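You operate a simulated robot arm through the tools that you are given. There is no shell and no other tool.

You run a simulated robot arm. Do the job below in one go: nothing can be reset, and whatever is moved stays where it is left.

## Task
Slide the rack module home on the rails and tighten both thumb screws.

The check looks at the end state, three seconds after you hand in, the way a careful person would. Anything else that was tipped, shoved, dropped, spilled or broken makes it a failure.

## Robot
A 6-joint arm with a two-finger parallel gripper, fixed in place. Base frame: the origin is on the floor under the middle of its stand, x ahead of it, y to its left, z up; the work surface is at about z = 0.76. Lengths are in m, angles in degrees, forces in N, time in s.
With the tool pointing down near the work surface it reaches from about 0.24 to 0.64 m from the base axis. Its first joint turns from -66.0 to 66.0 degrees. Payload 2.7 kg.
The tool frame sits at the grasp point between the pads (the TCP): z along the fingers, y along the line on which they close. The tips reach 0.023 m beyond it. The gripper opens to 0.094 m. The fingers are 0.038 m wide and 0.01 m thick; the gripper's body (0.054 by 0.096 m) begins 0.039 m behind the TCP.
Orientation is that of the tool frame in the base frame, as a unit quaternion [x, y, z, w]. With the fingers straight down and closing along the base's y, the tool's x points along the base's -x, its y along +y and its z along -z.

## Interface
- The arm moves only by the tool nudge_tool. Its argument "motion" is a list of rows, each a list of 7 numbers: the turn, a rotation vector about the base's x, y, z in rad, then the shift along the base's x, y, z in m, then the opening, from 0 (shut) to 1 (fully open). In form: [[rx, ry, rz, dx, dy, dz, hand], ...]. A call has 1 to 20 rows; each row is the pose to reach, as a shift and turn from the pose commanded when the call began. A row lasts 0.2 s, in which the tool goes at most 0.05 m and 8.6 degrees; a call with a longer step from one row to the next is refused whole, and so is a gripper value outside its range. Where a pose cannot be reached the arm comes as near as it can. A force on the tool above 90 N (or 10 N above the force at the start of the call, whichever is more), or a blocked arm, ends the call early, and 0.2 s more pass. Each finger travels about 0.045 m/s and halts on what it meets, pressing with about 33 N; the grip force reading is that of the motor and also rises with nothing between the fingers. The clock runs only during rows and for 0.2 s after the last one: add rows that repeat a pose to give the fingers time. It gives the time, the measured TCP pose, the force on the tool (base axes), the opening and the grip force at its end, in the units of the frame above (readings bear some noise), with the torque about the TCP (base axes, N m) and any sound that the robot's microphone picked up, and new pictures: "show" is both (left out), scene, wrist or none.
- Cameras (640 x 400 px; columns grow to the right, rows downward): "scene" is fixed at [0.0914, -0.4319, 1.403]; the picture's right is [0.72, -0.69, 0.00], its down [-0.35, -0.37, -0.86] and it looks along [0.60, 0.62, -0.51] (base axes); focal length 360 px, centre (320, 200). "wrist" rides on the gripper at [0.086, 0.016, -0.075] in the tool frame; the picture's right is [-0.18, 0.98, 0.00], its down [-0.58, -0.11, -0.81] and it looks along [-0.79, -0.15, 0.59] (tool axes); focal length 243 px, centre (320, 200). There is no depth. A picture from a camera that has moved, and an enlarged one, comes with that camera's place and axes in the base frame and with its lens. The place of the scene camera against the robot may be out by one fixed shift of up to 0.018 m in any direction.
- zoom(camera, box): a new picture of the part [left, top, right, bottom] of that camera's present view, enlarged. It takes no simulated time.
- finish_job(): hands the job in; it is judged then, once.

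Places have to be worked out from the pictures, the camera data and where the tool is seen. Open the gripper and draw the arm clear of the work before you hand the job in, unless the task says otherwise.

The tools are called after ">>>" by a JSON object that holds its "name" and its "arguments". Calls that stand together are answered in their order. nudge_tool: Moves the arm, as the interface text tells. Its arguments: {"type":"object","properties":{"motion":{"type":"array"},"show":{"type":"string","enum":["both","scene","wrist","none"]}},"required":["motion"]} The other tools are called the same way: zoom (camera, box) takes an enlarged picture of a part of a camera's view; finish_job () hands the job in.

At the start:

```text
time: 0.0
tcp_pos: [0.3831, -0.0149, 1.1377]
ee_rot: [0.0, 1.0, 0.001, 0.0]
force: [1.0, -0.3, -0.7]
moment: [0.01, 0.03, 0.01]
grip_width: 0.0943
finger_force: 0.0
```

scene: 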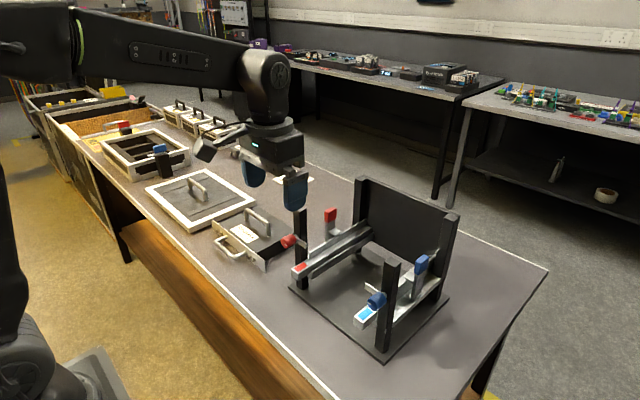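
wrist: 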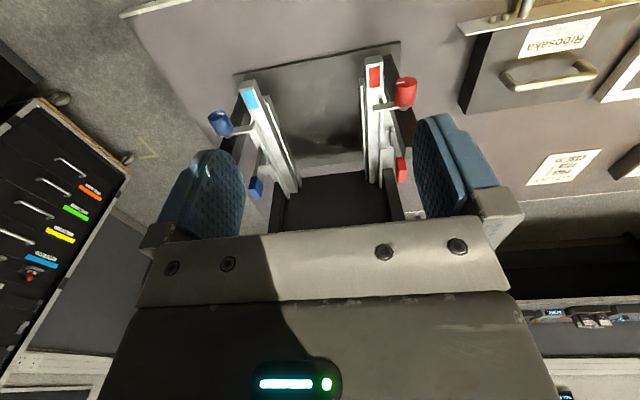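

I'll begin by looking closely at the rack and the module in both cameras before moving anything.

>>> {"name": "zoom", "arguments": {"camera": "scene", "box": [270, 160, 470, 370]}}

>>> {"name": "zoom", "arguments": {"camera": "scene", "box": [130, 130, 340, 290]}}

>>> {"name": "zoom", "arguments": {"camera": "wrist", "box": [180, 0, 640, 240]}}

```text
1.90 times, centred on (370, 265) of scene
camera zoom: at [0.0914, -0.4319, 1.403], right [0.72, -0.69, 0.0], down [-0.35, -0.37, -0.86], along [0.6, 0.62, -0.51], focal length 686 px, centre (225, 76)
```

zoom: 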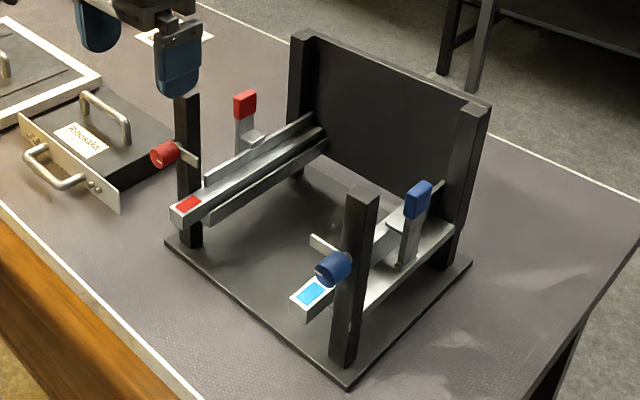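

```text
2.50 times, centred on (235, 210) of scene
camera zoom: at [0.0914, -0.4319, 1.403], right [0.72, -0.69, 0.0], down [-0.35, -0.37, -0.86], along [0.6, 0.62, -0.51], focal length 901 px, centre (532, 175)
```

zoom: 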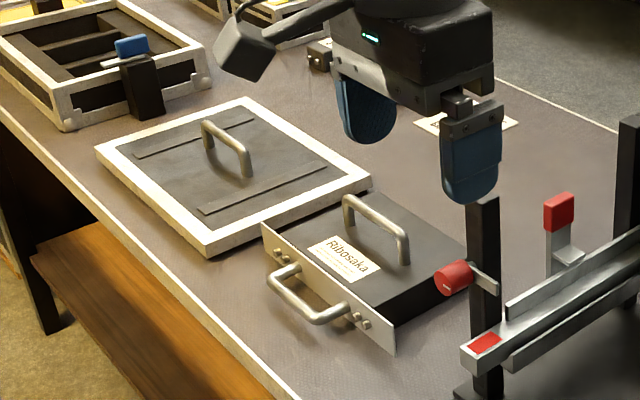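

```text
1.39 times, centred on (410, 120) of wrist
camera zoom: at [0.296, -0.001, 1.2132], right [0.18, 0.98, 0.0], down [0.58, -0.11, 0.81], along [0.79, -0.15, -0.59], focal length 338 px, centre (195, 311)
```

zoom: 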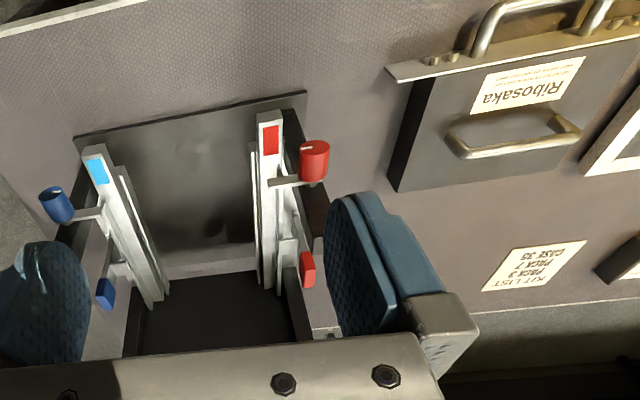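

The rack looks axis-aligned, with its front facing the robot at about x=0.49 and the rails running along x. The module lies to its left on the table. I'll zoom in further on the screws, rails and module.

>>> {"name": "zoom", "arguments": {"camera": "scene", "box": [280, 200, 380, 290]}}

>>> {"name": "zoom", "arguments": {"camera": "scene", "box": [350, 240, 450, 340]}}

>>> {"name": "zoom", "arguments": {"camera": "scene", "box": [205, 190, 305, 280]}}

>>> {"name": "zoom", "arguments": {"camera": "wrist", "box": [200, 40, 320, 200]}}

>>> {"name": "zoom", "arguments": {"camera": "wrist", "box": [340, 40, 440, 200]}}

>>> {"name": "zoom", "arguments": {"camera": "wrist", "box": [440, 0, 640, 200]}}

```text
4.44 times, centred on (330, 245) of scene
camera zoom: at [0.0914, -0.4319, 1.403], right [0.72, -0.69, 0.0], down [-0.35, -0.37, -0.86], along [0.6, 0.62, -0.51], focal length 1602 px, centre (276, 0)
```

zoom: 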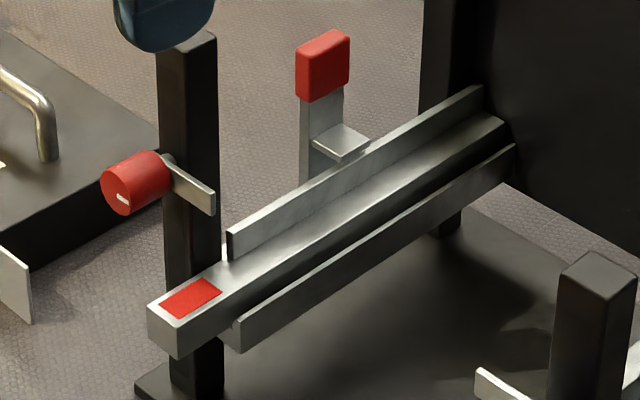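

```text
4.00 times, centred on (400, 290) of scene
camera zoom: at [0.0914, -0.4319, 1.403], right [0.72, -0.69, 0.0], down [-0.35, -0.37, -0.86], along [0.6, 0.62, -0.51], focal length 1441 px, centre (0, -160)
```

zoom: 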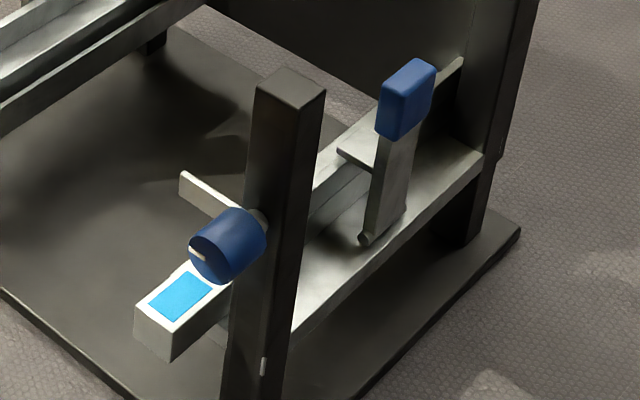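

```text
4.44 times, centred on (255, 235) of scene
camera zoom: at [0.0914, -0.4319, 1.403], right [0.72, -0.69, 0.0], down [-0.35, -0.37, -0.86], along [0.6, 0.62, -0.51], focal length 1602 px, centre (609, 44)
```

zoom: 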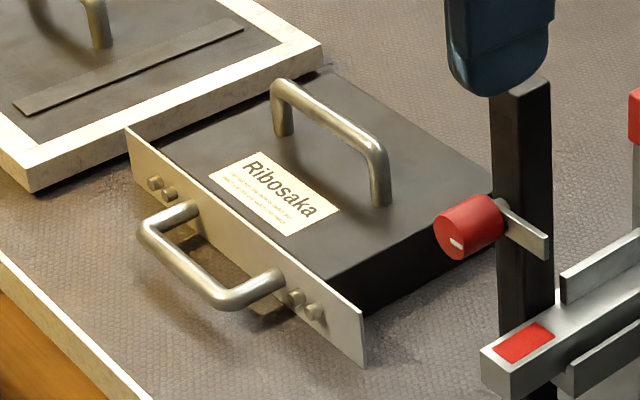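

```text
2.50 times, centred on (260, 120) of wrist
camera zoom: at [0.296, -0.001, 1.2132], right [0.18, 0.98, 0.0], down [0.58, -0.11, 0.81], along [0.79, -0.15, -0.59], focal length 606 px, centre (470, 400)
```

zoom: 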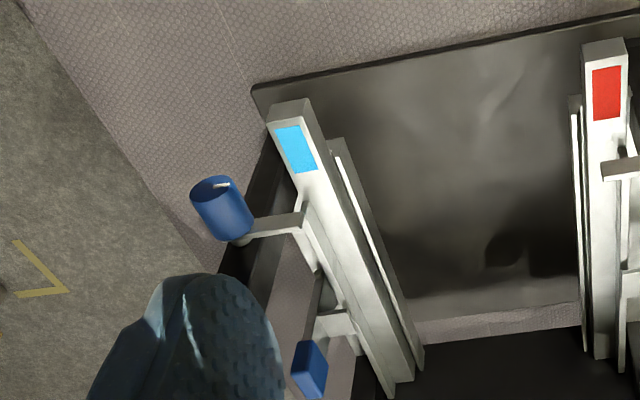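

```text
2.50 times, centred on (390, 120) of wrist
camera zoom: at [0.296, -0.001, 1.2132], right [0.18, 0.98, 0.0], down [0.58, -0.11, 0.81], along [0.79, -0.15, -0.59], focal length 606 px, centre (145, 400)
```

zoom: 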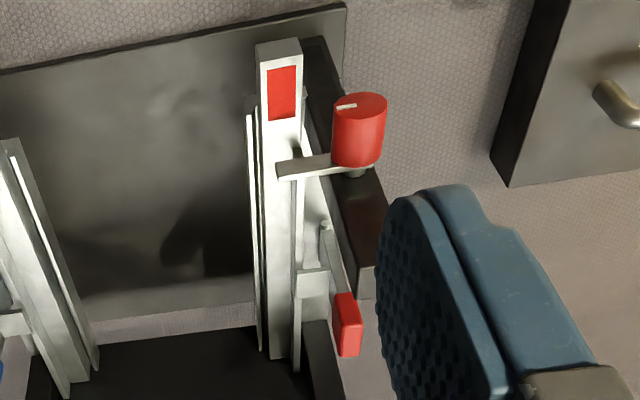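

```text
2.00 times, centred on (540, 100) of wrist
camera zoom: at [0.296, -0.001, 1.2132], right [0.18, 0.98, 0.0], down [0.58, -0.11, 0.81], along [0.79, -0.15, -0.59], focal length 485 px, centre (-120, 400)
```

zoom: 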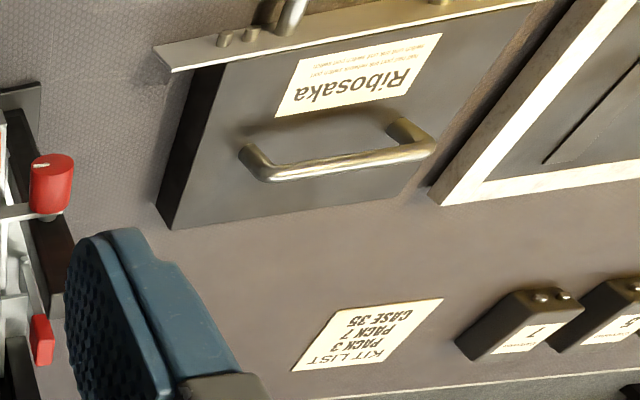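

The panel is about 0.26 m wide, so its ears should seat on the front posts. The knob tabs at about z=0.93 would then swing down over the panel. I need a better look at the latch levers and rails, so I'm moving the wrist camera over the rack, well above the posts (tops at about z=1.0).

>>> {"name": "nudge_tool", "arguments": {"motion": [[0, 0, 0, 0.03, -0.01, 0, 1], [0, 0, 0, 0.06, -0.02, 0, 1], [0, 0, 0, 0.09, -0.03, 0, 1], [0, 0, 0, 0.12, -0.04, 0, 1], [0, 0, 0, 0.12, -0.04, 0, 1]], "show": "both"}}

```text
time: 1.2
tcp_pos: [0.5028, -0.0568, 1.1378]
ee_rot: [0.0, 1.0, 0.0, 0.0]
force: [0.2, -0.6, 0.2]
moment: [-0.01, 0.0, 0.04]
grip_width: 0.0939
finger_force: 0.1
camera wrist: at [0.4163, -0.0411, 1.2126], right [0.18, 0.98, 0.0], down [0.58, -0.11, 0.81], along [0.79, -0.15, -0.59], focal length 243 px, centre (320, 200)
```

scene: 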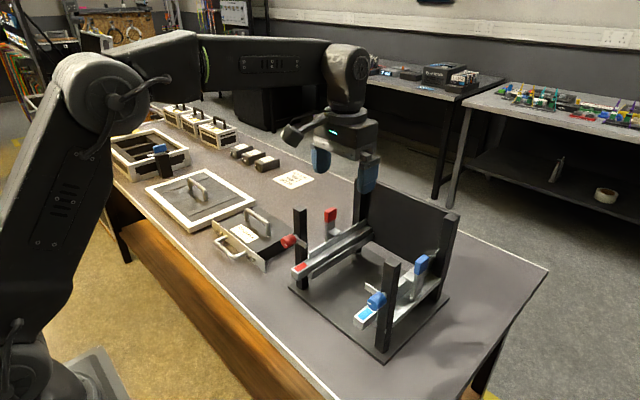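
wrist: 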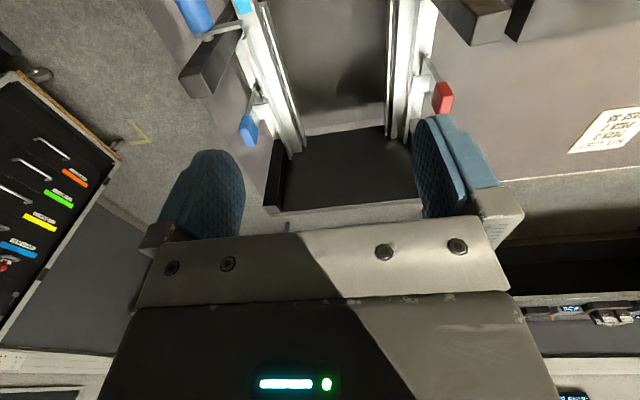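

>>> {"name": "zoom", "arguments": {"camera": "wrist", "box": [170, 0, 320, 170]}}

>>> {"name": "zoom", "arguments": {"camera": "wrist", "box": [370, 0, 480, 150]}}

>>> {"name": "zoom", "arguments": {"camera": "scene", "box": [310, 195, 390, 265]}}

>>> {"name": "zoom", "arguments": {"camera": "scene", "box": [380, 240, 460, 310]}}

```text
2.35 times, centred on (245, 85) of wrist
camera zoom: at [0.4163, -0.0411, 1.2126], right [0.18, 0.98, 0.0], down [0.58, -0.11, 0.81], along [0.79, -0.15, -0.59], focal length 571 px, centre (496, 471)
```

zoom: 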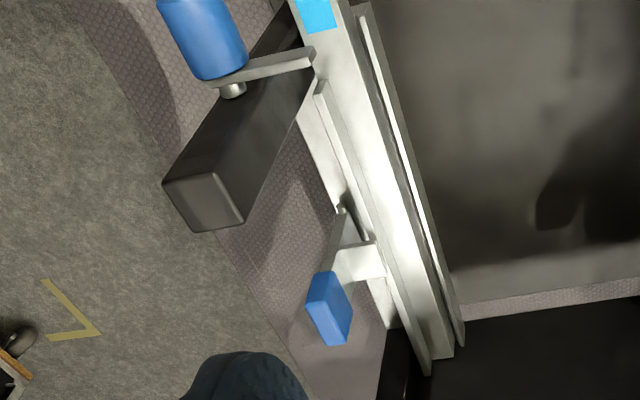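

```text
2.67 times, centred on (425, 75) of wrist
camera zoom: at [0.4163, -0.0411, 1.2126], right [0.18, 0.98, 0.0], down [0.58, -0.11, 0.81], along [0.79, -0.15, -0.59], focal length 647 px, centre (40, 533)
```

zoom: 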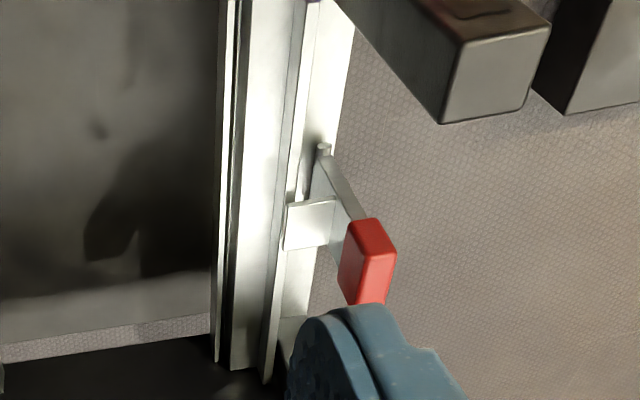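

```text
5.71 times, centred on (350, 230) of scene
camera zoom: at [0.0914, -0.4319, 1.403], right [0.72, -0.69, 0.0], down [-0.35, -0.37, -0.86], along [0.6, 0.62, -0.51], focal length 2059 px, centre (149, 29)
```

zoom: 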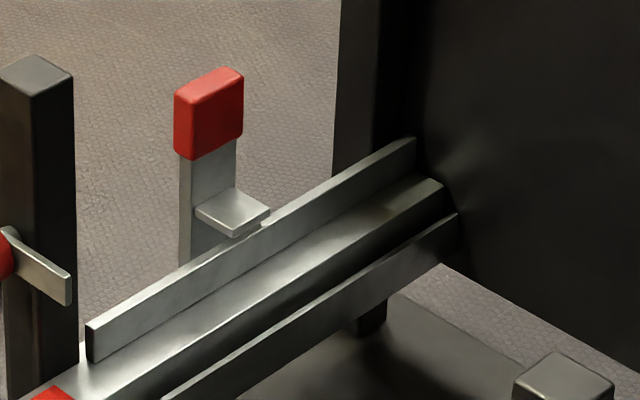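

```text
5.71 times, centred on (420, 275) of scene
camera zoom: at [0.0914, -0.4319, 1.403], right [0.72, -0.69, 0.0], down [-0.35, -0.37, -0.86], along [0.6, 0.62, -0.51], focal length 2059 px, centre (-251, -229)
```

zoom: 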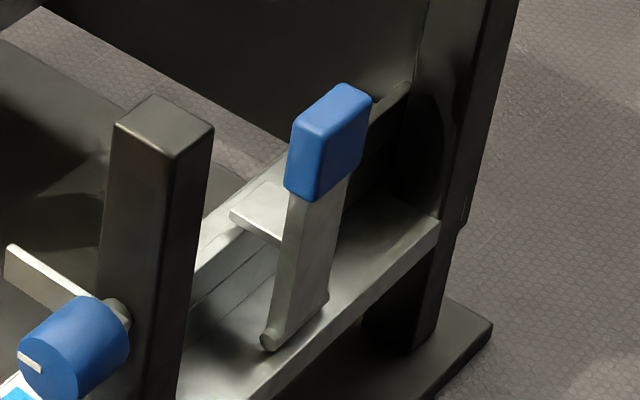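

The lever tabs look roughly flush with the inner faces of the fences, so the levers seem to be open and swung outward. I'll take a lower, further-back wrist view to triangulate heights of the knobs, tabs and rails.

>>> {"name": "nudge_tool", "arguments": {"motion": [[0, 0, 0, -0.04, 0, 0, 1], [0, 0, 0, -0.08, 0, -0.02, 1], [0, 0, 0, -0.12, 0, -0.045, 1], [0, 0, 0, -0.15, 0, -0.075, 1], [0, 0, 0, -0.165, 0, -0.1, 1], [0, 0, 0, -0.165, 0, -0.1, 1]], "show": "wrist"}}

```text
time: 2.6
tcp_pos: [0.3374, -0.0581, 1.0383]
ee_rot: [-0.001, 1.0, 0.001, 0.0]
force: [-0.3, 0.2, -0.6]
moment: [0.0, -0.03, 0.0]
grip_width: 0.0939
finger_force: 0.0
camera wrist: at [0.2508, -0.0421, 1.1127], right [0.18, 0.98, 0.0], down [0.58, -0.11, 0.81], along [0.79, -0.15, -0.59], focal length 243 px, centre (320, 200)
```

wrist: 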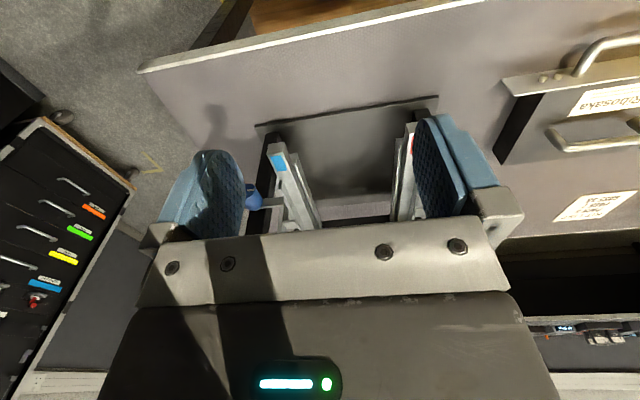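

The fingers block that view, so I'll yaw the tool −90° and look at the rack from the module's side. That should give clean heights and x-positions.

>>> {"name": "nudge_tool", "arguments": {"motion": [[0, 0, -0.14, 0, 0, 0.03, 1], [0, 0, -0.28, 0, 0.01, 0.06, 1], [0, 0, -0.42, 0.01, 0.03, 0.08, 1], [0, 0, -0.56, 0.03, 0.06, 0.09, 1], [0, 0, -0.7, 0.05, 0.09, 0.09, 1], [0, 0, -0.84, 0.07, 0.12, 0.09, 1], [0, 0, -0.98, 0.09, 0.15, 0.09, 1], [0, 0, -1.12, 0.11, 0.175, 0.09, 1], [0, 0, -1.26, 0.13, 0.2, 0.09, 1], [0, 0, -1.4, 0.15, 0.22, 0.09, 1], [0, 0, -1.5708, 0.163, 0.23, 0.09, 1], [0, 0, -1.5708, 0.163, 0.23, 0.09, 1]], "show": "both"}}

```text
refused: row 11 steps farther than a row can; nothing moved
```

The last row's turn was too big, so I'll resend the motion with smaller turns per row.

>>> {"name": "nudge_tool", "arguments": {"motion": [[0, 0, -0.14, 0, 0, 0.03, 1], [0, 0, -0.28, 0, 0.01, 0.06, 1], [0, 0, -0.42, 0.01, 0.03, 0.08, 1], [0, 0, -0.56, 0.03, 0.06, 0.09, 1], [0, 0, -0.7, 0.05, 0.09, 0.09, 1], [0, 0, -0.84, 0.07, 0.12, 0.09, 1], [0, 0, -0.98, 0.09, 0.15, 0.09, 1], [0, 0, -1.12, 0.11, 0.175, 0.09, 1], [0, 0, -1.26, 0.13, 0.2, 0.09, 1], [0, 0, -1.4, 0.15, 0.22, 0.09, 1], [0, 0, -1.5, 0.163, 0.23, 0.09, 1], [0, 0, -1.5708, 0.163, 0.23, 0.09, 1], [0, 0, -1.5708, 0.163, 0.23, 0.09, 1]], "show": "both"}}

```text
time: 5.4
tcp_pos: [0.4996, 0.1735, 1.1285]
ee_rot: [0.708, 0.706, -0.001, 0.0]
force: [0.0, -0.7, 0.7]
moment: [0.01, 0.0, -0.04]
grip_width: 0.0937
finger_force: 0.0
camera wrist: at [0.5166, 0.2593, 1.2031], right [0.98, -0.19, 0.0], down [-0.11, -0.58, 0.81], along [-0.15, -0.79, -0.59], focal length 243 px, centre (320, 200)
```

scene: 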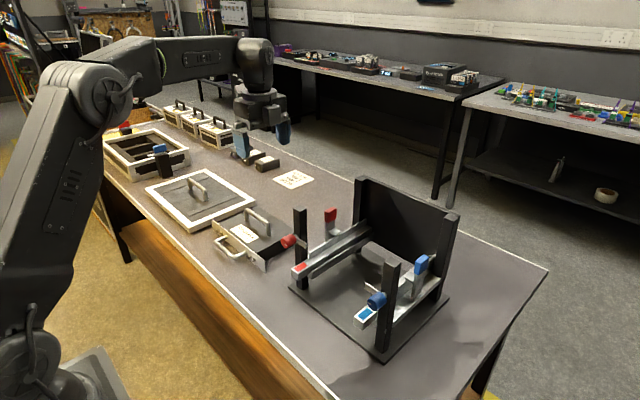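
wrist: 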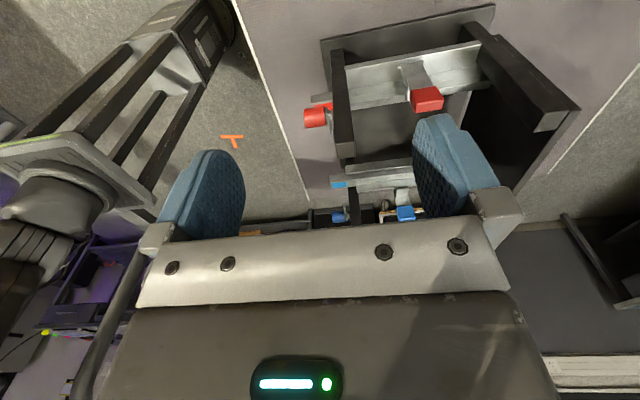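

>>> {"name": "zoom", "arguments": {"camera": "wrist", "box": [290, 0, 590, 190]}}

>>> {"name": "zoom", "arguments": {"camera": "wrist", "box": [290, 60, 450, 160]}}

>>> {"name": "zoom", "arguments": {"camera": "wrist", "box": [310, 140, 430, 240]}}

```text
2.11 times, centred on (440, 95) of wrist
camera zoom: at [0.5166, 0.2593, 1.2031], right [0.98, -0.19, 0.0], down [-0.11, -0.58, 0.81], along [-0.15, -0.79, -0.59], focal length 511 px, centre (67, 421)
```

zoom: 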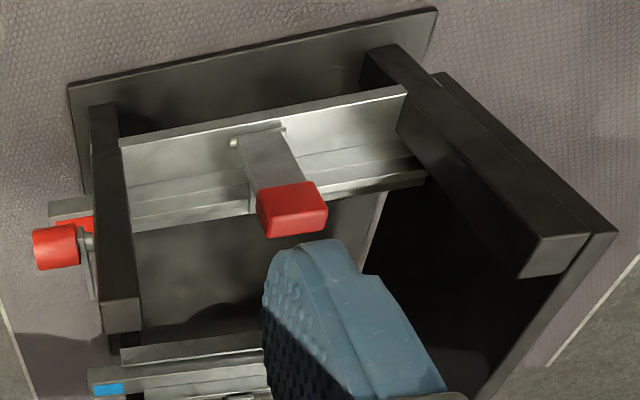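

```text
4.00 times, centred on (370, 110) of wrist
camera zoom: at [0.5166, 0.2593, 1.2031], right [0.98, -0.19, 0.0], down [-0.11, -0.58, 0.81], along [-0.15, -0.79, -0.59], focal length 970 px, centre (120, 560)
```

zoom: 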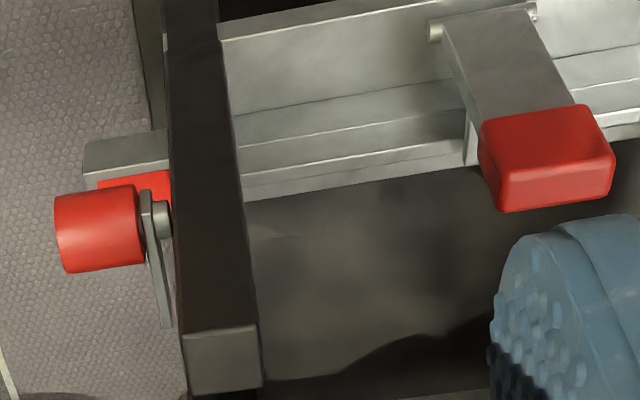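

```text
4.00 times, centred on (370, 190) of wrist
camera zoom: at [0.5166, 0.2593, 1.2031], right [0.98, -0.19, 0.0], down [-0.11, -0.58, 0.81], along [-0.15, -0.79, -0.59], focal length 970 px, centre (120, 240)
```

zoom: 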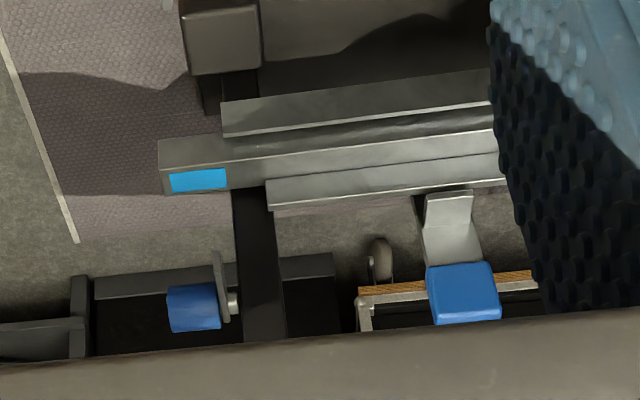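

From this view I put the knob axes at y≈+0.072 and −0.171, with z≈0.929 and knob faces at x≈0.462. The post fronts are at x≈0.498 and the rail bar tops at z≈0.87, so the rack centre is at y≈−0.05. Next I'll look at the module from its far side.

>>> {"name": "nudge_tool", "arguments": {"motion": [[0, 0, 0, 0, 0.045, 0, 1], [0, 0, 0, -0.01, 0.09, 0, 1], [0, 0, 0, -0.02, 0.135, 0, 1], [0, 0, 0, -0.03, 0.18, 0, 1], [0, 0, 0, -0.04, 0.22, 0, 1], [0, 0, 0, -0.04, 0.22, 0, 1]], "show": "both"}}

```text
time: 6.8
tcp_pos: [0.4524, 0.387, 1.1244]
ee_rot: [0.708, 0.707, 0.0, -0.001]
force: [0.8, 0.0, -0.2]
moment: [0.02, 0.01, -0.04]
grip_width: 0.094
finger_force: 0.0
out of reach, approached as far as the arm can: row 5, 6
camera wrist: at [0.4694, 0.4724, 1.1987], right [0.98, -0.18, 0.0], down [-0.11, -0.58, 0.81], along [-0.15, -0.79, -0.59], focal length 243 px, centre (320, 200)
```

scene: 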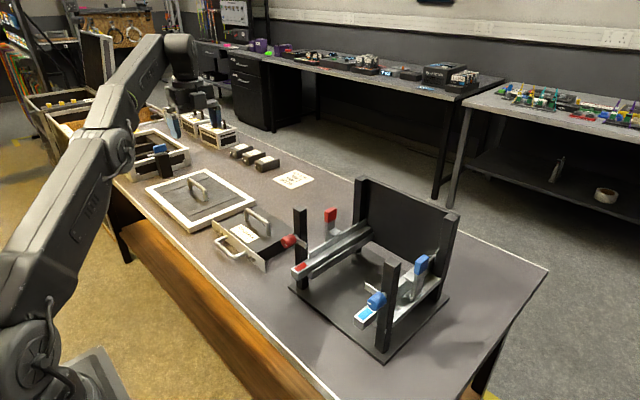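
wrist: 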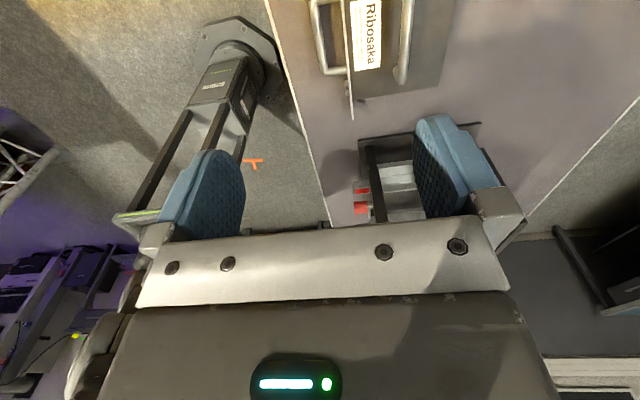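

>>> {"name": "zoom", "arguments": {"camera": "wrist", "box": [290, 0, 480, 125]}}

>>> {"name": "zoom", "arguments": {"camera": "scene", "box": [205, 195, 305, 275]}}

```text
3.20 times, centred on (385, 62) of wrist
camera zoom: at [0.4694, 0.4724, 1.1987], right [0.98, -0.18, 0.0], down [-0.11, -0.58, 0.81], along [-0.15, -0.79, -0.59], focal length 776 px, centre (112, 640)
```

zoom: 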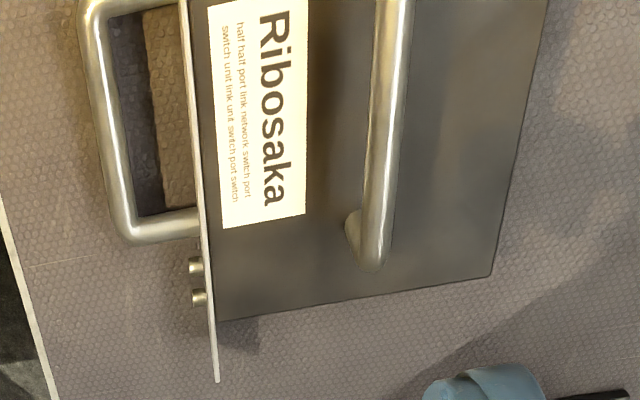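

```text
5.00 times, centred on (255, 235) of scene
camera zoom: at [0.0914, -0.4318, 1.403], right [0.72, -0.69, 0.0], down [-0.35, -0.37, -0.86], along [0.6, 0.62, -0.51], focal length 1802 px, centre (645, 25)
```

zoom: 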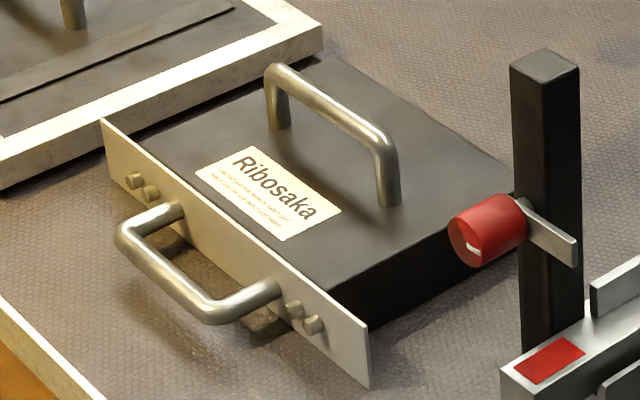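

The module is square to the axes. Its body is about 0.19 m wide and 0.143 m long, with the top handle centred near (0.553, 0.318) and the bar at about z=0.84. Before lifting it I want a closer look at the red lever tab and fence, so I'm moving back toward the rack's left side at a safe height.

>>> {"name": "nudge_tool", "arguments": {"motion": [[0, 0, 0, 0.02, -0.04, 0, 1], [0, 0, 0, 0.04, -0.08, 0, 1], [0, 0, 0, 0.06, -0.12, 0, 1], [0, 0, 0, 0.08, -0.16, 0, 1], [0, 0, 0, 0.1, -0.2, 0, 1], [0, 0, 0, 0.12, -0.235, 0, 1], [0, 0, 0, 0.13, -0.24, -0.03, 1], [0, 0, 0, 0.13, -0.24, -0.07, 1], [0, 0, 0, 0.13, -0.24, -0.11, 1], [0, 0, 0, 0.13, -0.24, -0.11, 1]], "show": "both"}}

```text
time: 9.0
tcp_pos: [0.5831, 0.145, 1.0141]
ee_rot: [0.707, 0.707, -0.001, 0.001]
force: [0.7, 0.4, -0.2]
moment: [0.03, 0.01, 0.01]
grip_width: 0.0941
finger_force: 0.0
camera wrist: at [0.5986, 0.2302, 1.0882], right [0.98, -0.18, 0.0], down [-0.11, -0.58, 0.81], along [-0.15, -0.79, -0.59], focal length 243 px, centre (320, 200)
```

scene: 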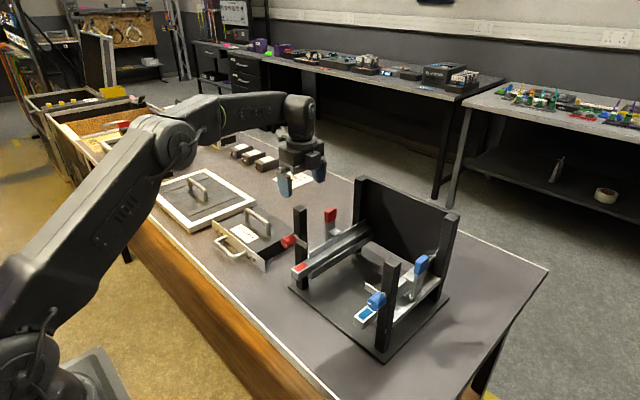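
wrist: 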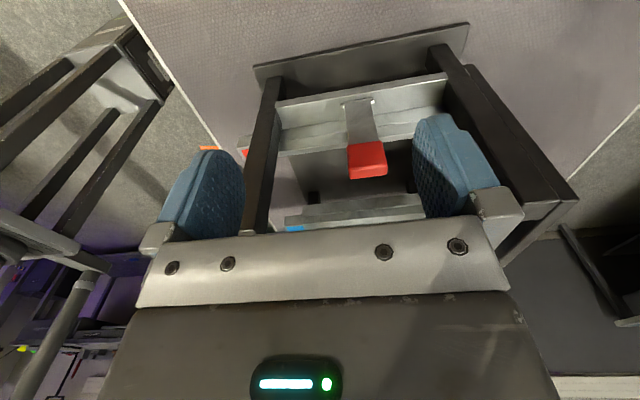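

>>> {"name": "zoom", "arguments": {"camera": "wrist", "box": [240, 60, 440, 240]}}

>>> {"name": "zoom", "arguments": {"camera": "wrist", "box": [320, 80, 420, 190]}}

```text
2.22 times, centred on (340, 150) of wrist
camera zoom: at [0.5986, 0.2302, 1.0882], right [0.98, -0.18, 0.0], down [-0.11, -0.58, 0.81], along [-0.15, -0.79, -0.59], focal length 539 px, centre (276, 311)
```

zoom: 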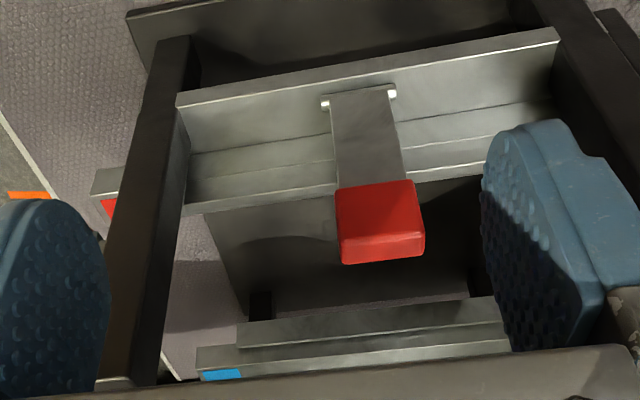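

```text
3.64 times, centred on (370, 135) of wrist
camera zoom: at [0.5986, 0.2302, 1.0882], right [0.98, -0.18, 0.0], down [-0.11, -0.58, 0.81], along [-0.15, -0.79, -0.59], focal length 882 px, centre (138, 436)
```

zoom: 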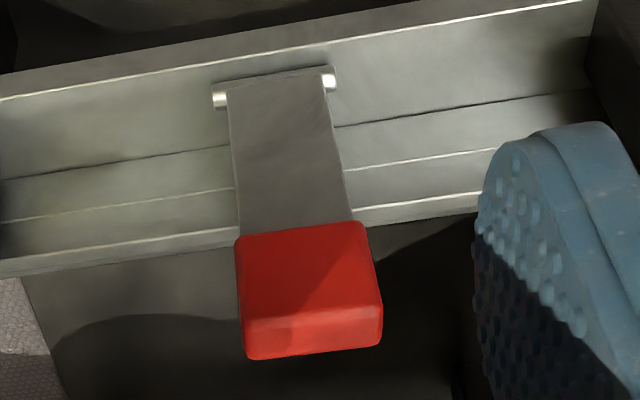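

The shelf is at about z=0.844, the bar top at about 0.866 and the fence top at about 0.887. I need to know whether the tabs intrude into the channel, so I'll rotate back to yaw 0 and look down on the red tab with the camera in its own y-plane.

>>> {"name": "nudge_tool", "arguments": {"motion": [[0, 0, 0.14, 0, 0, 0.03, 1], [0, 0, 0.28, 0, -0.01, 0.06, 1], [0, 0, 0.42, 0, -0.02, 0.07, 1], [0, 0, 0.56, 0, -0.035, 0.07, 1], [0, 0, 0.7, 0, -0.05, 0.07, 1], [0, 0, 0.84, 0, -0.065, 0.07, 1], [0, 0, 0.98, 0, -0.08, 0.07, 1], [0, 0, 1.12, 0, -0.095, 0.07, 1], [0, 0, 1.26, 0, -0.105, 0.07, 1], [0, 0, 1.4, 0, -0.114, 0.07, 1], [0, 0, 1.5, 0, -0.114, 0.07, 1], [0, 0, 1.5708, 0, -0.114, 0.07, 1], [0, 0, 1.5708, 0, -0.114, 0.07, 1]], "show": "both"}}

```text
time: 11.8
tcp_pos: [0.5819, 0.0327, 1.084]
ee_rot: [0.0, 1.0, 0.001, 0.0]
force: [-0.3, 0.0, 0.6]
moment: [-0.01, 0.02, 0.0]
grip_width: 0.0937
finger_force: 0.1
camera wrist: at [0.4964, 0.0471, 1.1585], right [0.18, 0.98, 0.0], down [0.58, -0.11, 0.81], along [0.79, -0.15, -0.59], focal length 243 px, centre (320, 200)
```

scene: 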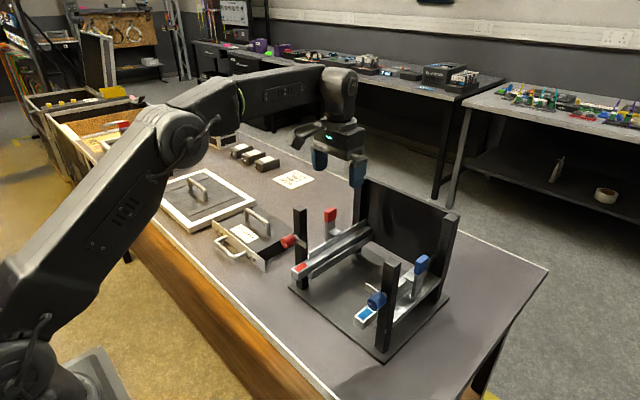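
wrist: 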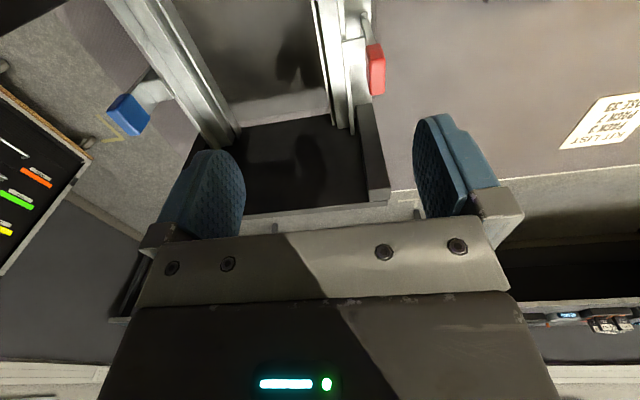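

>>> {"name": "zoom", "arguments": {"camera": "wrist", "box": [310, 0, 400, 130]}}

>>> {"name": "zoom", "arguments": {"camera": "wrist", "box": [320, 20, 390, 80]}}

>>> {"name": "zoom", "arguments": {"camera": "wrist", "box": [100, 50, 250, 150]}}

```text
3.08 times, centred on (355, 65) of wrist
camera zoom: at [0.4964, 0.0471, 1.1585], right [0.18, 0.98, 0.0], down [0.58, -0.11, 0.81], along [0.79, -0.15, -0.59], focal length 746 px, centre (212, 615)
```

zoom: 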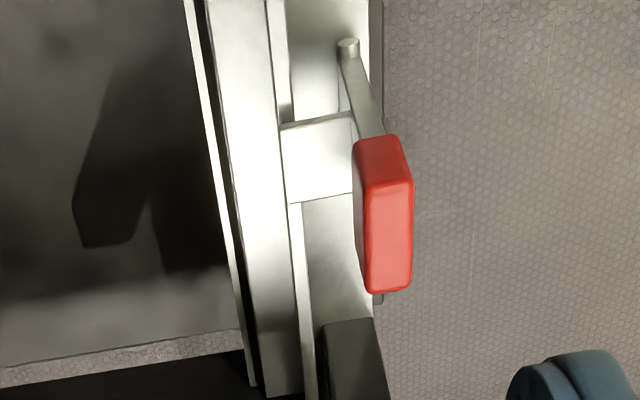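

```text
6.67 times, centred on (355, 50) of wrist
camera zoom: at [0.4964, 0.0471, 1.1585], right [0.18, 0.98, 0.0], down [0.58, -0.11, 0.81], along [0.79, -0.15, -0.59], focal length 1618 px, centre (87, 1200)
```

zoom: 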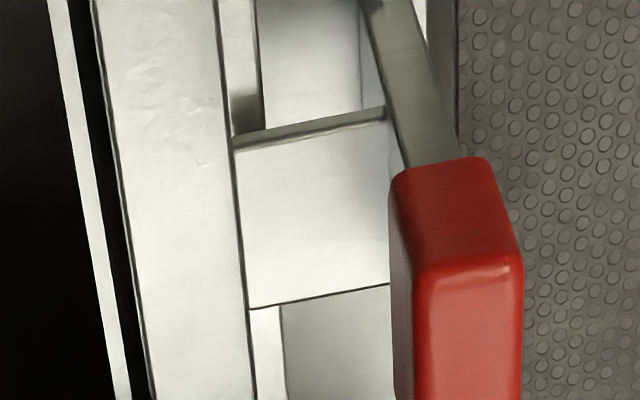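

```text
4.00 times, centred on (175, 100) of wrist
camera zoom: at [0.4964, 0.0471, 1.1585], right [0.18, 0.98, 0.0], down [0.58, -0.11, 0.81], along [0.79, -0.15, -0.59], focal length 970 px, centre (900, 600)
```

zoom: 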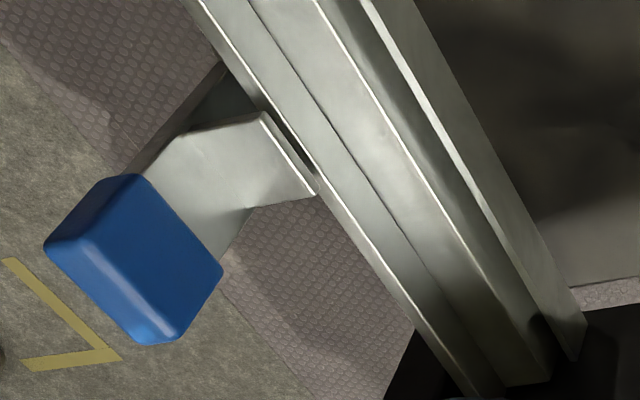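

Seen from its own plane, the red tab is flush with the fence's inner face (y≈0.050), and the blue fence's inner face is at y≈−0.150. So the levers are open, the channel is about 0.200 m wide and centred at y≈−0.050, and I'll leave the levers alone. Next I'll check the wrist camera's housing size for clearance past the posts.

>>> {"name": "zoom", "arguments": {"camera": "scene", "box": [270, 80, 400, 220]}}

```text
2.86 times, centred on (335, 150) of scene
camera zoom: at [0.0914, -0.4319, 1.403], right [0.72, -0.69, 0.0], down [-0.35, -0.37, -0.86], along [0.6, 0.62, -0.51], focal length 1030 px, centre (277, 343)
```

zoom: 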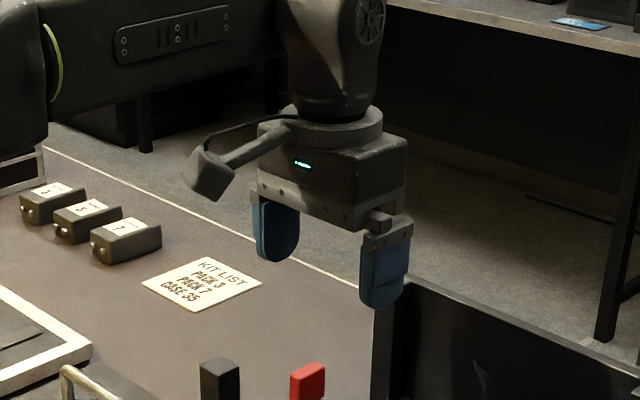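

The camera housing is about ±0.025 m. Gripping the handle about 1.3 cm toward −y, with the camera on the +y side, gives good clearance from the left post. Now I'll view the module from the front (yaw 0) to measure its width, height and handle.

>>> {"name": "nudge_tool", "arguments": {"motion": [[0, 0, 0, -0.03, 0.03, 0, 1], [0, 0, 0, -0.06, 0.06, 0, 1], [0, 0, 0, -0.085, 0.1, 0, 1], [0, 0, 0, -0.11, 0.14, 0, 1], [0, 0, 0, -0.135, 0.18, 0, 1], [0, 0, 0, -0.15, 0.22, -0.01, 1], [0, 0, 0, -0.165, 0.26, -0.02, 1], [0, 0, 0, -0.17, 0.28, -0.03, 1], [0, 0, 0, -0.17, 0.28, -0.03, 1]], "show": "both"}}

```text
time: 13.8
tcp_pos: [0.4116, 0.3115, 1.0544]
ee_rot: [-0.001, 1.0, 0.001, 0.0]
force: [0.3, -0.4, 0.0]
moment: [-0.03, 0.0, 0.01]
grip_width: 0.0939
finger_force: 0.0
camera wrist: at [0.3252, 0.3277, 1.1284], right [0.18, 0.98, 0.0], down [0.58, -0.11, 0.81], along [0.79, -0.15, -0.59], focal length 243 px, centre (320, 200)
```

scene: 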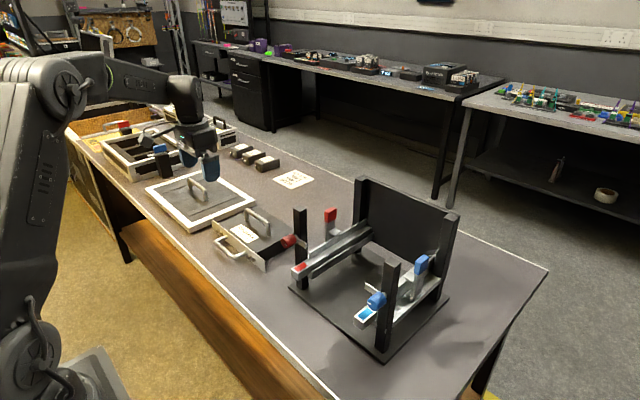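
wrist: 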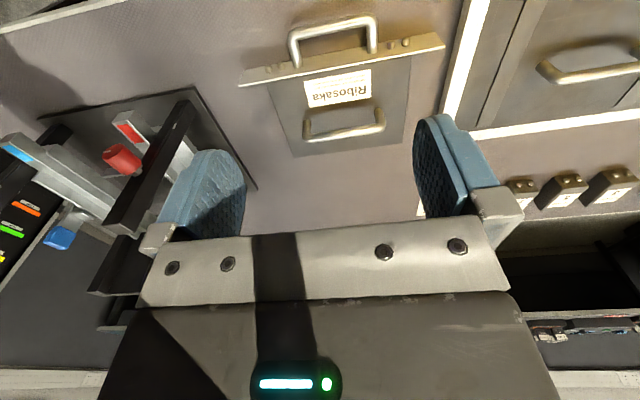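

>>> {"name": "zoom", "arguments": {"camera": "wrist", "box": [225, 0, 465, 165]}}

>>> {"name": "zoom", "arguments": {"camera": "wrist", "box": [400, 10, 500, 110]}}

>>> {"name": "zoom", "arguments": {"camera": "wrist", "box": [225, 40, 325, 140]}}

```text
2.42 times, centred on (345, 82) of wrist
camera zoom: at [0.3252, 0.3277, 1.1284], right [0.18, 0.98, 0.0], down [0.58, -0.11, 0.81], along [0.79, -0.15, -0.59], focal length 588 px, centre (259, 485)
```

zoom: 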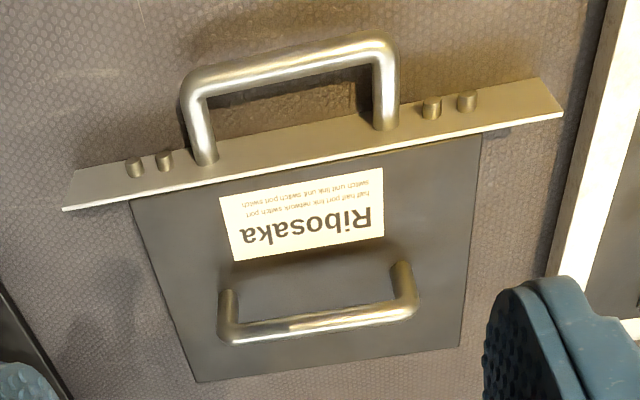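

```text
4.00 times, centred on (450, 60) of wrist
camera zoom: at [0.3252, 0.3277, 1.1284], right [0.18, 0.98, 0.0], down [0.58, -0.11, 0.81], along [0.79, -0.15, -0.59], focal length 970 px, centre (-200, 760)
```

zoom: 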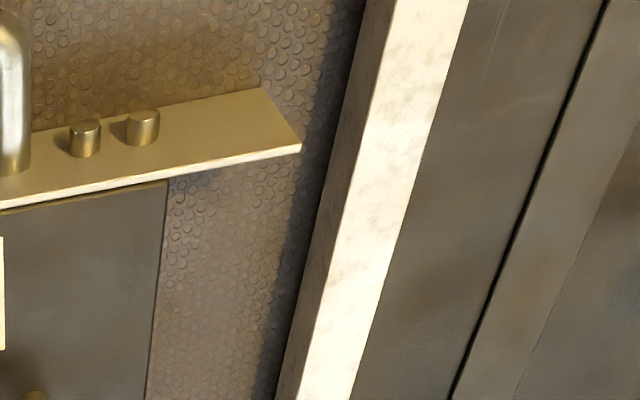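

```text
4.00 times, centred on (275, 90) of wrist
camera zoom: at [0.3252, 0.3277, 1.1284], right [0.18, 0.98, 0.0], down [0.58, -0.11, 0.81], along [0.79, -0.15, -0.59], focal length 970 px, centre (500, 640)
```

zoom: 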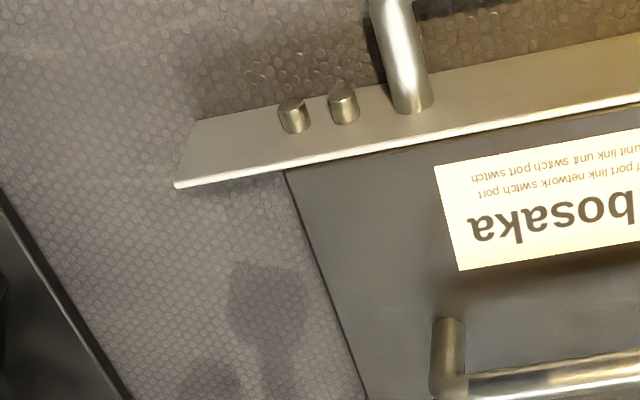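

Measured module: panel front at x=0.478 with y from 0.185 to 0.454 (centre 0.3195), and body y 0.222–0.417, x 0.482–0.627. The handle bar is at x≈0.554, z≈0.844, y 0.266–0.376. I'll yaw to −90° and move toward a point above the handle, biased 1.3 cm toward −y.

>>> {"name": "nudge_tool", "arguments": {"motion": [[0, 0, -0.14, 0.01, 0, 0, 1], [0, 0, -0.28, 0.02, -0.005, -0.005, 1], [0, 0, -0.42, 0.03, -0.01, -0.01, 1], [0, 0, -0.56, 0.04, -0.01, -0.015, 1], [0, 0, -0.7, 0.05, -0.01, -0.02, 1], [0, 0, -0.84, 0.06, -0.01, -0.03, 1], [0, 0, -0.98, 0.07, -0.01, -0.04, 1], [0, 0, -1.12, 0.08, -0.01, -0.05, 1], [0, 0, -1.26, 0.09, -0.01, -0.06, 1], [0, 0, -1.4, 0.1, -0.01, -0.07, 1], [0, 0, -1.5, 0.11, -0.01, -0.08, 1], [0, 0, -1.5708, 0.12, -0.01, -0.09, 1], [0, 0, -1.5708, 0.12, -0.01, -0.09, 1]], "show": "both"}}

```text
time: 16.6
tcp_pos: [0.5322, 0.3009, 0.9635]
ee_rot: [0.707, 0.707, 0.0, 0.0]
force: [0.4, 0.0, 0.0]
moment: [-0.01, 0.0, 0.01]
grip_width: 0.0943
finger_force: 0.1
camera wrist: at [0.549, 0.3872, 1.0389], right [0.98, -0.19, 0.0], down [-0.11, -0.58, 0.81], along [-0.15, -0.79, -0.59], focal length 243 px, centre (320, 200)
```

scene: 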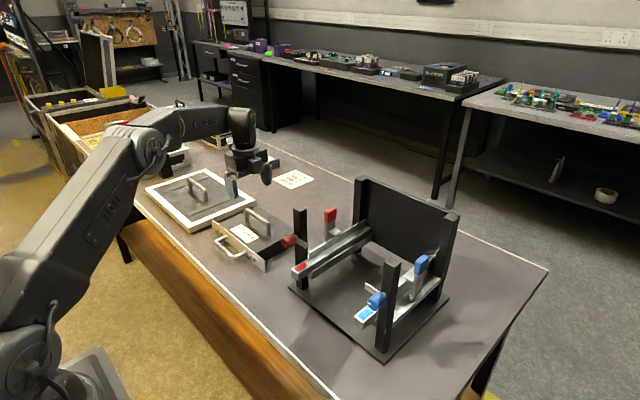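
wrist: 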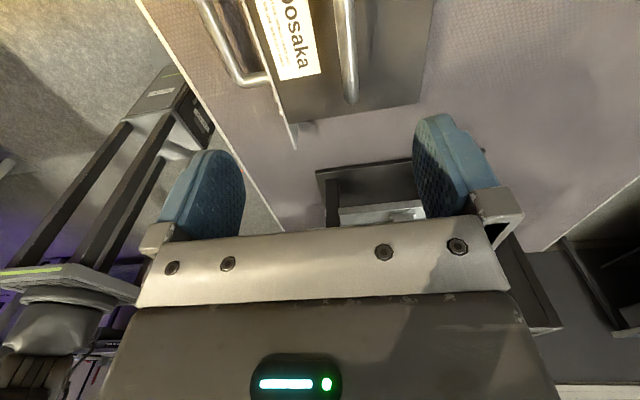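

Recomputing from this view, the handle bar is at x≈0.556, y≈0.305. I'll align above it and descend with the fingers open, stopping just above the bar to check.

>>> {"name": "nudge_tool", "arguments": {"motion": [[0, 0, 0, 0.012, 0.003, -0.01, 1], [0, 0, 0, 0.023, 0.006, -0.025, 1], [0, 0, 0, 0.023, 0.006, -0.05, 1], [0, 0, 0, 0.023, 0.006, -0.07, 1], [0, 0, 0, 0.023, 0.006, -0.07, 1]], "show": "both"}}

```text
time: 17.8
tcp_pos: [0.555, 0.3082, 0.8934]
ee_rot: [0.707, 0.707, 0.001, 0.0]
force: [0.0, -0.6, -0.5]
moment: [0.01, -0.02, 0.03]
grip_width: 0.0939
finger_force: 0.1
camera wrist: at [0.571, 0.3937, 0.9681], right [0.98, -0.18, 0.0], down [-0.11, -0.58, 0.81], along [-0.15, -0.79, -0.59], focal length 243 px, centre (320, 200)
```

scene: 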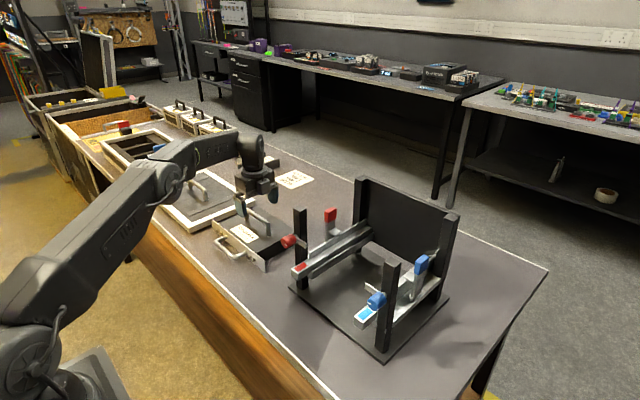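
wrist: 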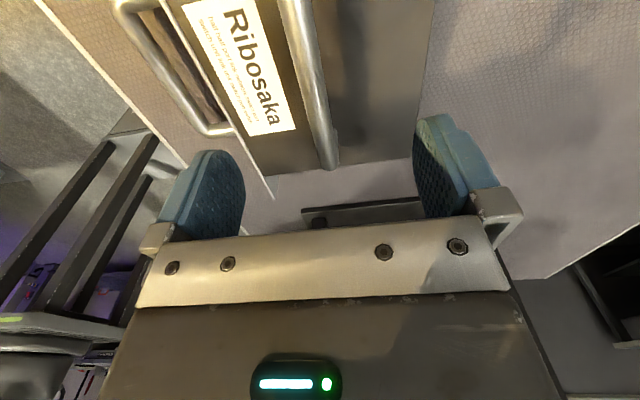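

The bar projects exactly under the grasp point (column 321 against an expected 320). I'll descend the last 4.7 cm so the pads straddle the bar.

>>> {"name": "nudge_tool", "arguments": {"motion": [[0, 0, 0, 0, 0, -0.018, 1], [0, 0, 0, 0, 0, -0.035, 1], [0, 0, 0, 0, 0, -0.047, 1], [0, 0, 0, 0, 0, -0.047, 1]], "show": "both"}}

```text
time: 18.8
tcp_pos: [0.5548, 0.307, 0.8469]
ee_rot: [0.707, 0.707, 0.001, 0.0]
force: [0.2, 0.0, 0.2]
moment: [0.02, 0.0, -0.05]
grip_width: 0.094
finger_force: 0.0
camera wrist: at [0.5717, 0.393, 0.9215], right [0.98, -0.18, 0.0], down [-0.11, -0.58, 0.81], along [-0.15, -0.79, -0.59], focal length 243 px, centre (320, 200)
```

scene: 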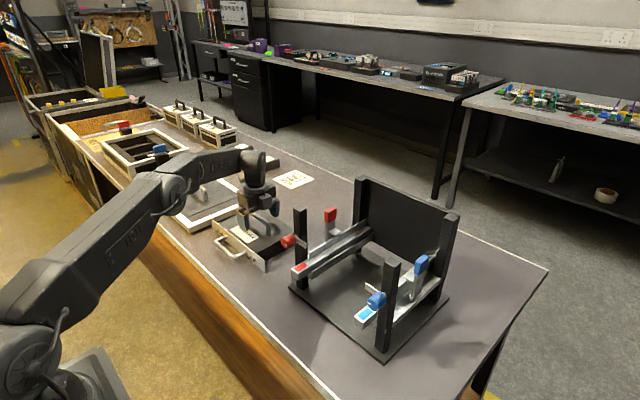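
wrist: 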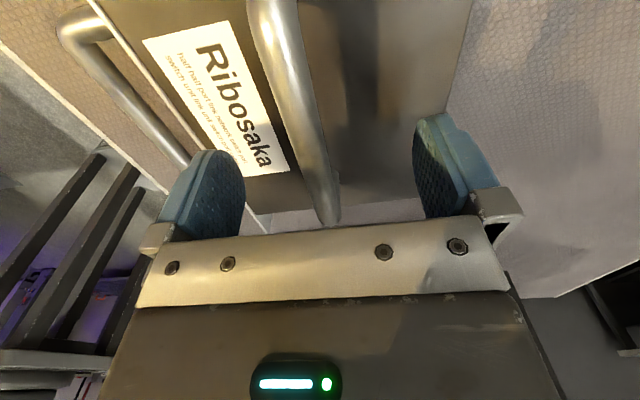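

The bar sits between the pads, so I'll close the gripper on it and hold position.

>>> {"name": "nudge_tool", "arguments": {"motion": [[0, 0, 0, 0, 0, 0, 0.5], [0, 0, 0, 0, 0, 0, 0], [0, 0, 0, 0, 0, 0, 0], [0, 0, 0, 0, 0, 0, 0], [0, 0, 0, 0, 0, 0, 0], [0, 0, 0, 0, 0, 0, 0], [0, 0, 0, 0, 0, 0, 0], [0, 0, 0, 0, 0, 0, 0]], "show": "wrist"}}

```text
time: 20.6
tcp_pos: [0.555, 0.308, 0.8466]
ee_rot: [0.707, 0.707, 0.001, 0.0]
force: [-2.9, -0.5, 0.7]
moment: [-0.27, 0.03, 0.01]
grip_width: 0.0139
finger_force: 33.0
camera wrist: at [0.5715, 0.3931, 0.9215], right [0.98, -0.18, 0.0], down [-0.11, -0.58, 0.81], along [-0.15, -0.79, -0.59], focal length 243 px, centre (320, 200)
```

wrist: 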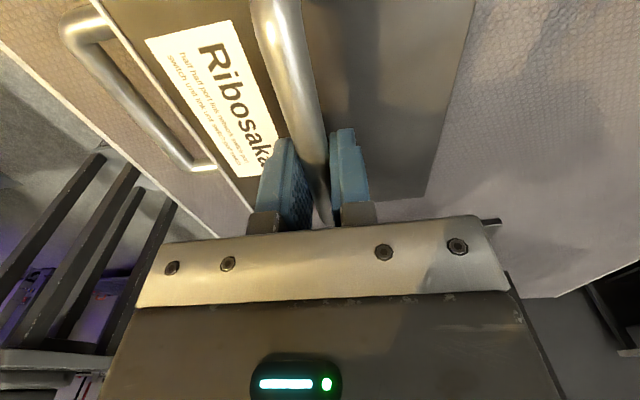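

The bar is gripped (width 13.9 mm, 33 N). I'll lift 2 cm gently to check weight and balance.

>>> {"name": "nudge_tool", "arguments": {"motion": [[0, 0, 0, 0, 0, 0.004, 0], [0, 0, 0, 0, 0, 0.009, 0], [0, 0, 0, 0, 0, 0.015, 0], [0, 0, 0, 0, 0, 0.02, 0], [0, 0, 0, 0, 0, 0.02, 0], [0, 0, 0, 0, 0, 0.02, 0]], "show": "both"}}

```text
time: 22.0
tcp_pos: [0.5557, 0.3086, 0.8662]
ee_rot: [0.707, 0.707, 0.0, 0.0]
force: [0.4, 0.4, -6.2]
moment: [-0.07, -0.04, -0.01]
grip_width: 0.0138
finger_force: 32.9
camera wrist: at [0.5719, 0.3932, 0.9412], right [0.98, -0.18, 0.0], down [-0.11, -0.58, 0.81], along [-0.15, -0.79, -0.59], focal length 243 px, centre (320, 200)
```

scene: 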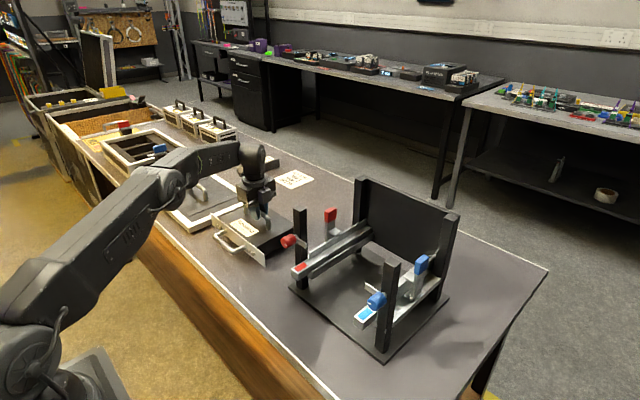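
wrist: 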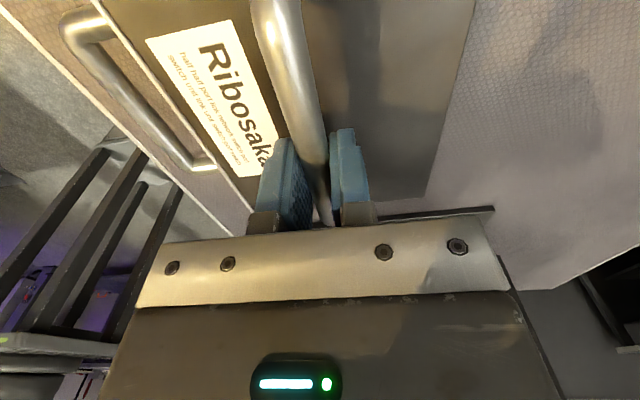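

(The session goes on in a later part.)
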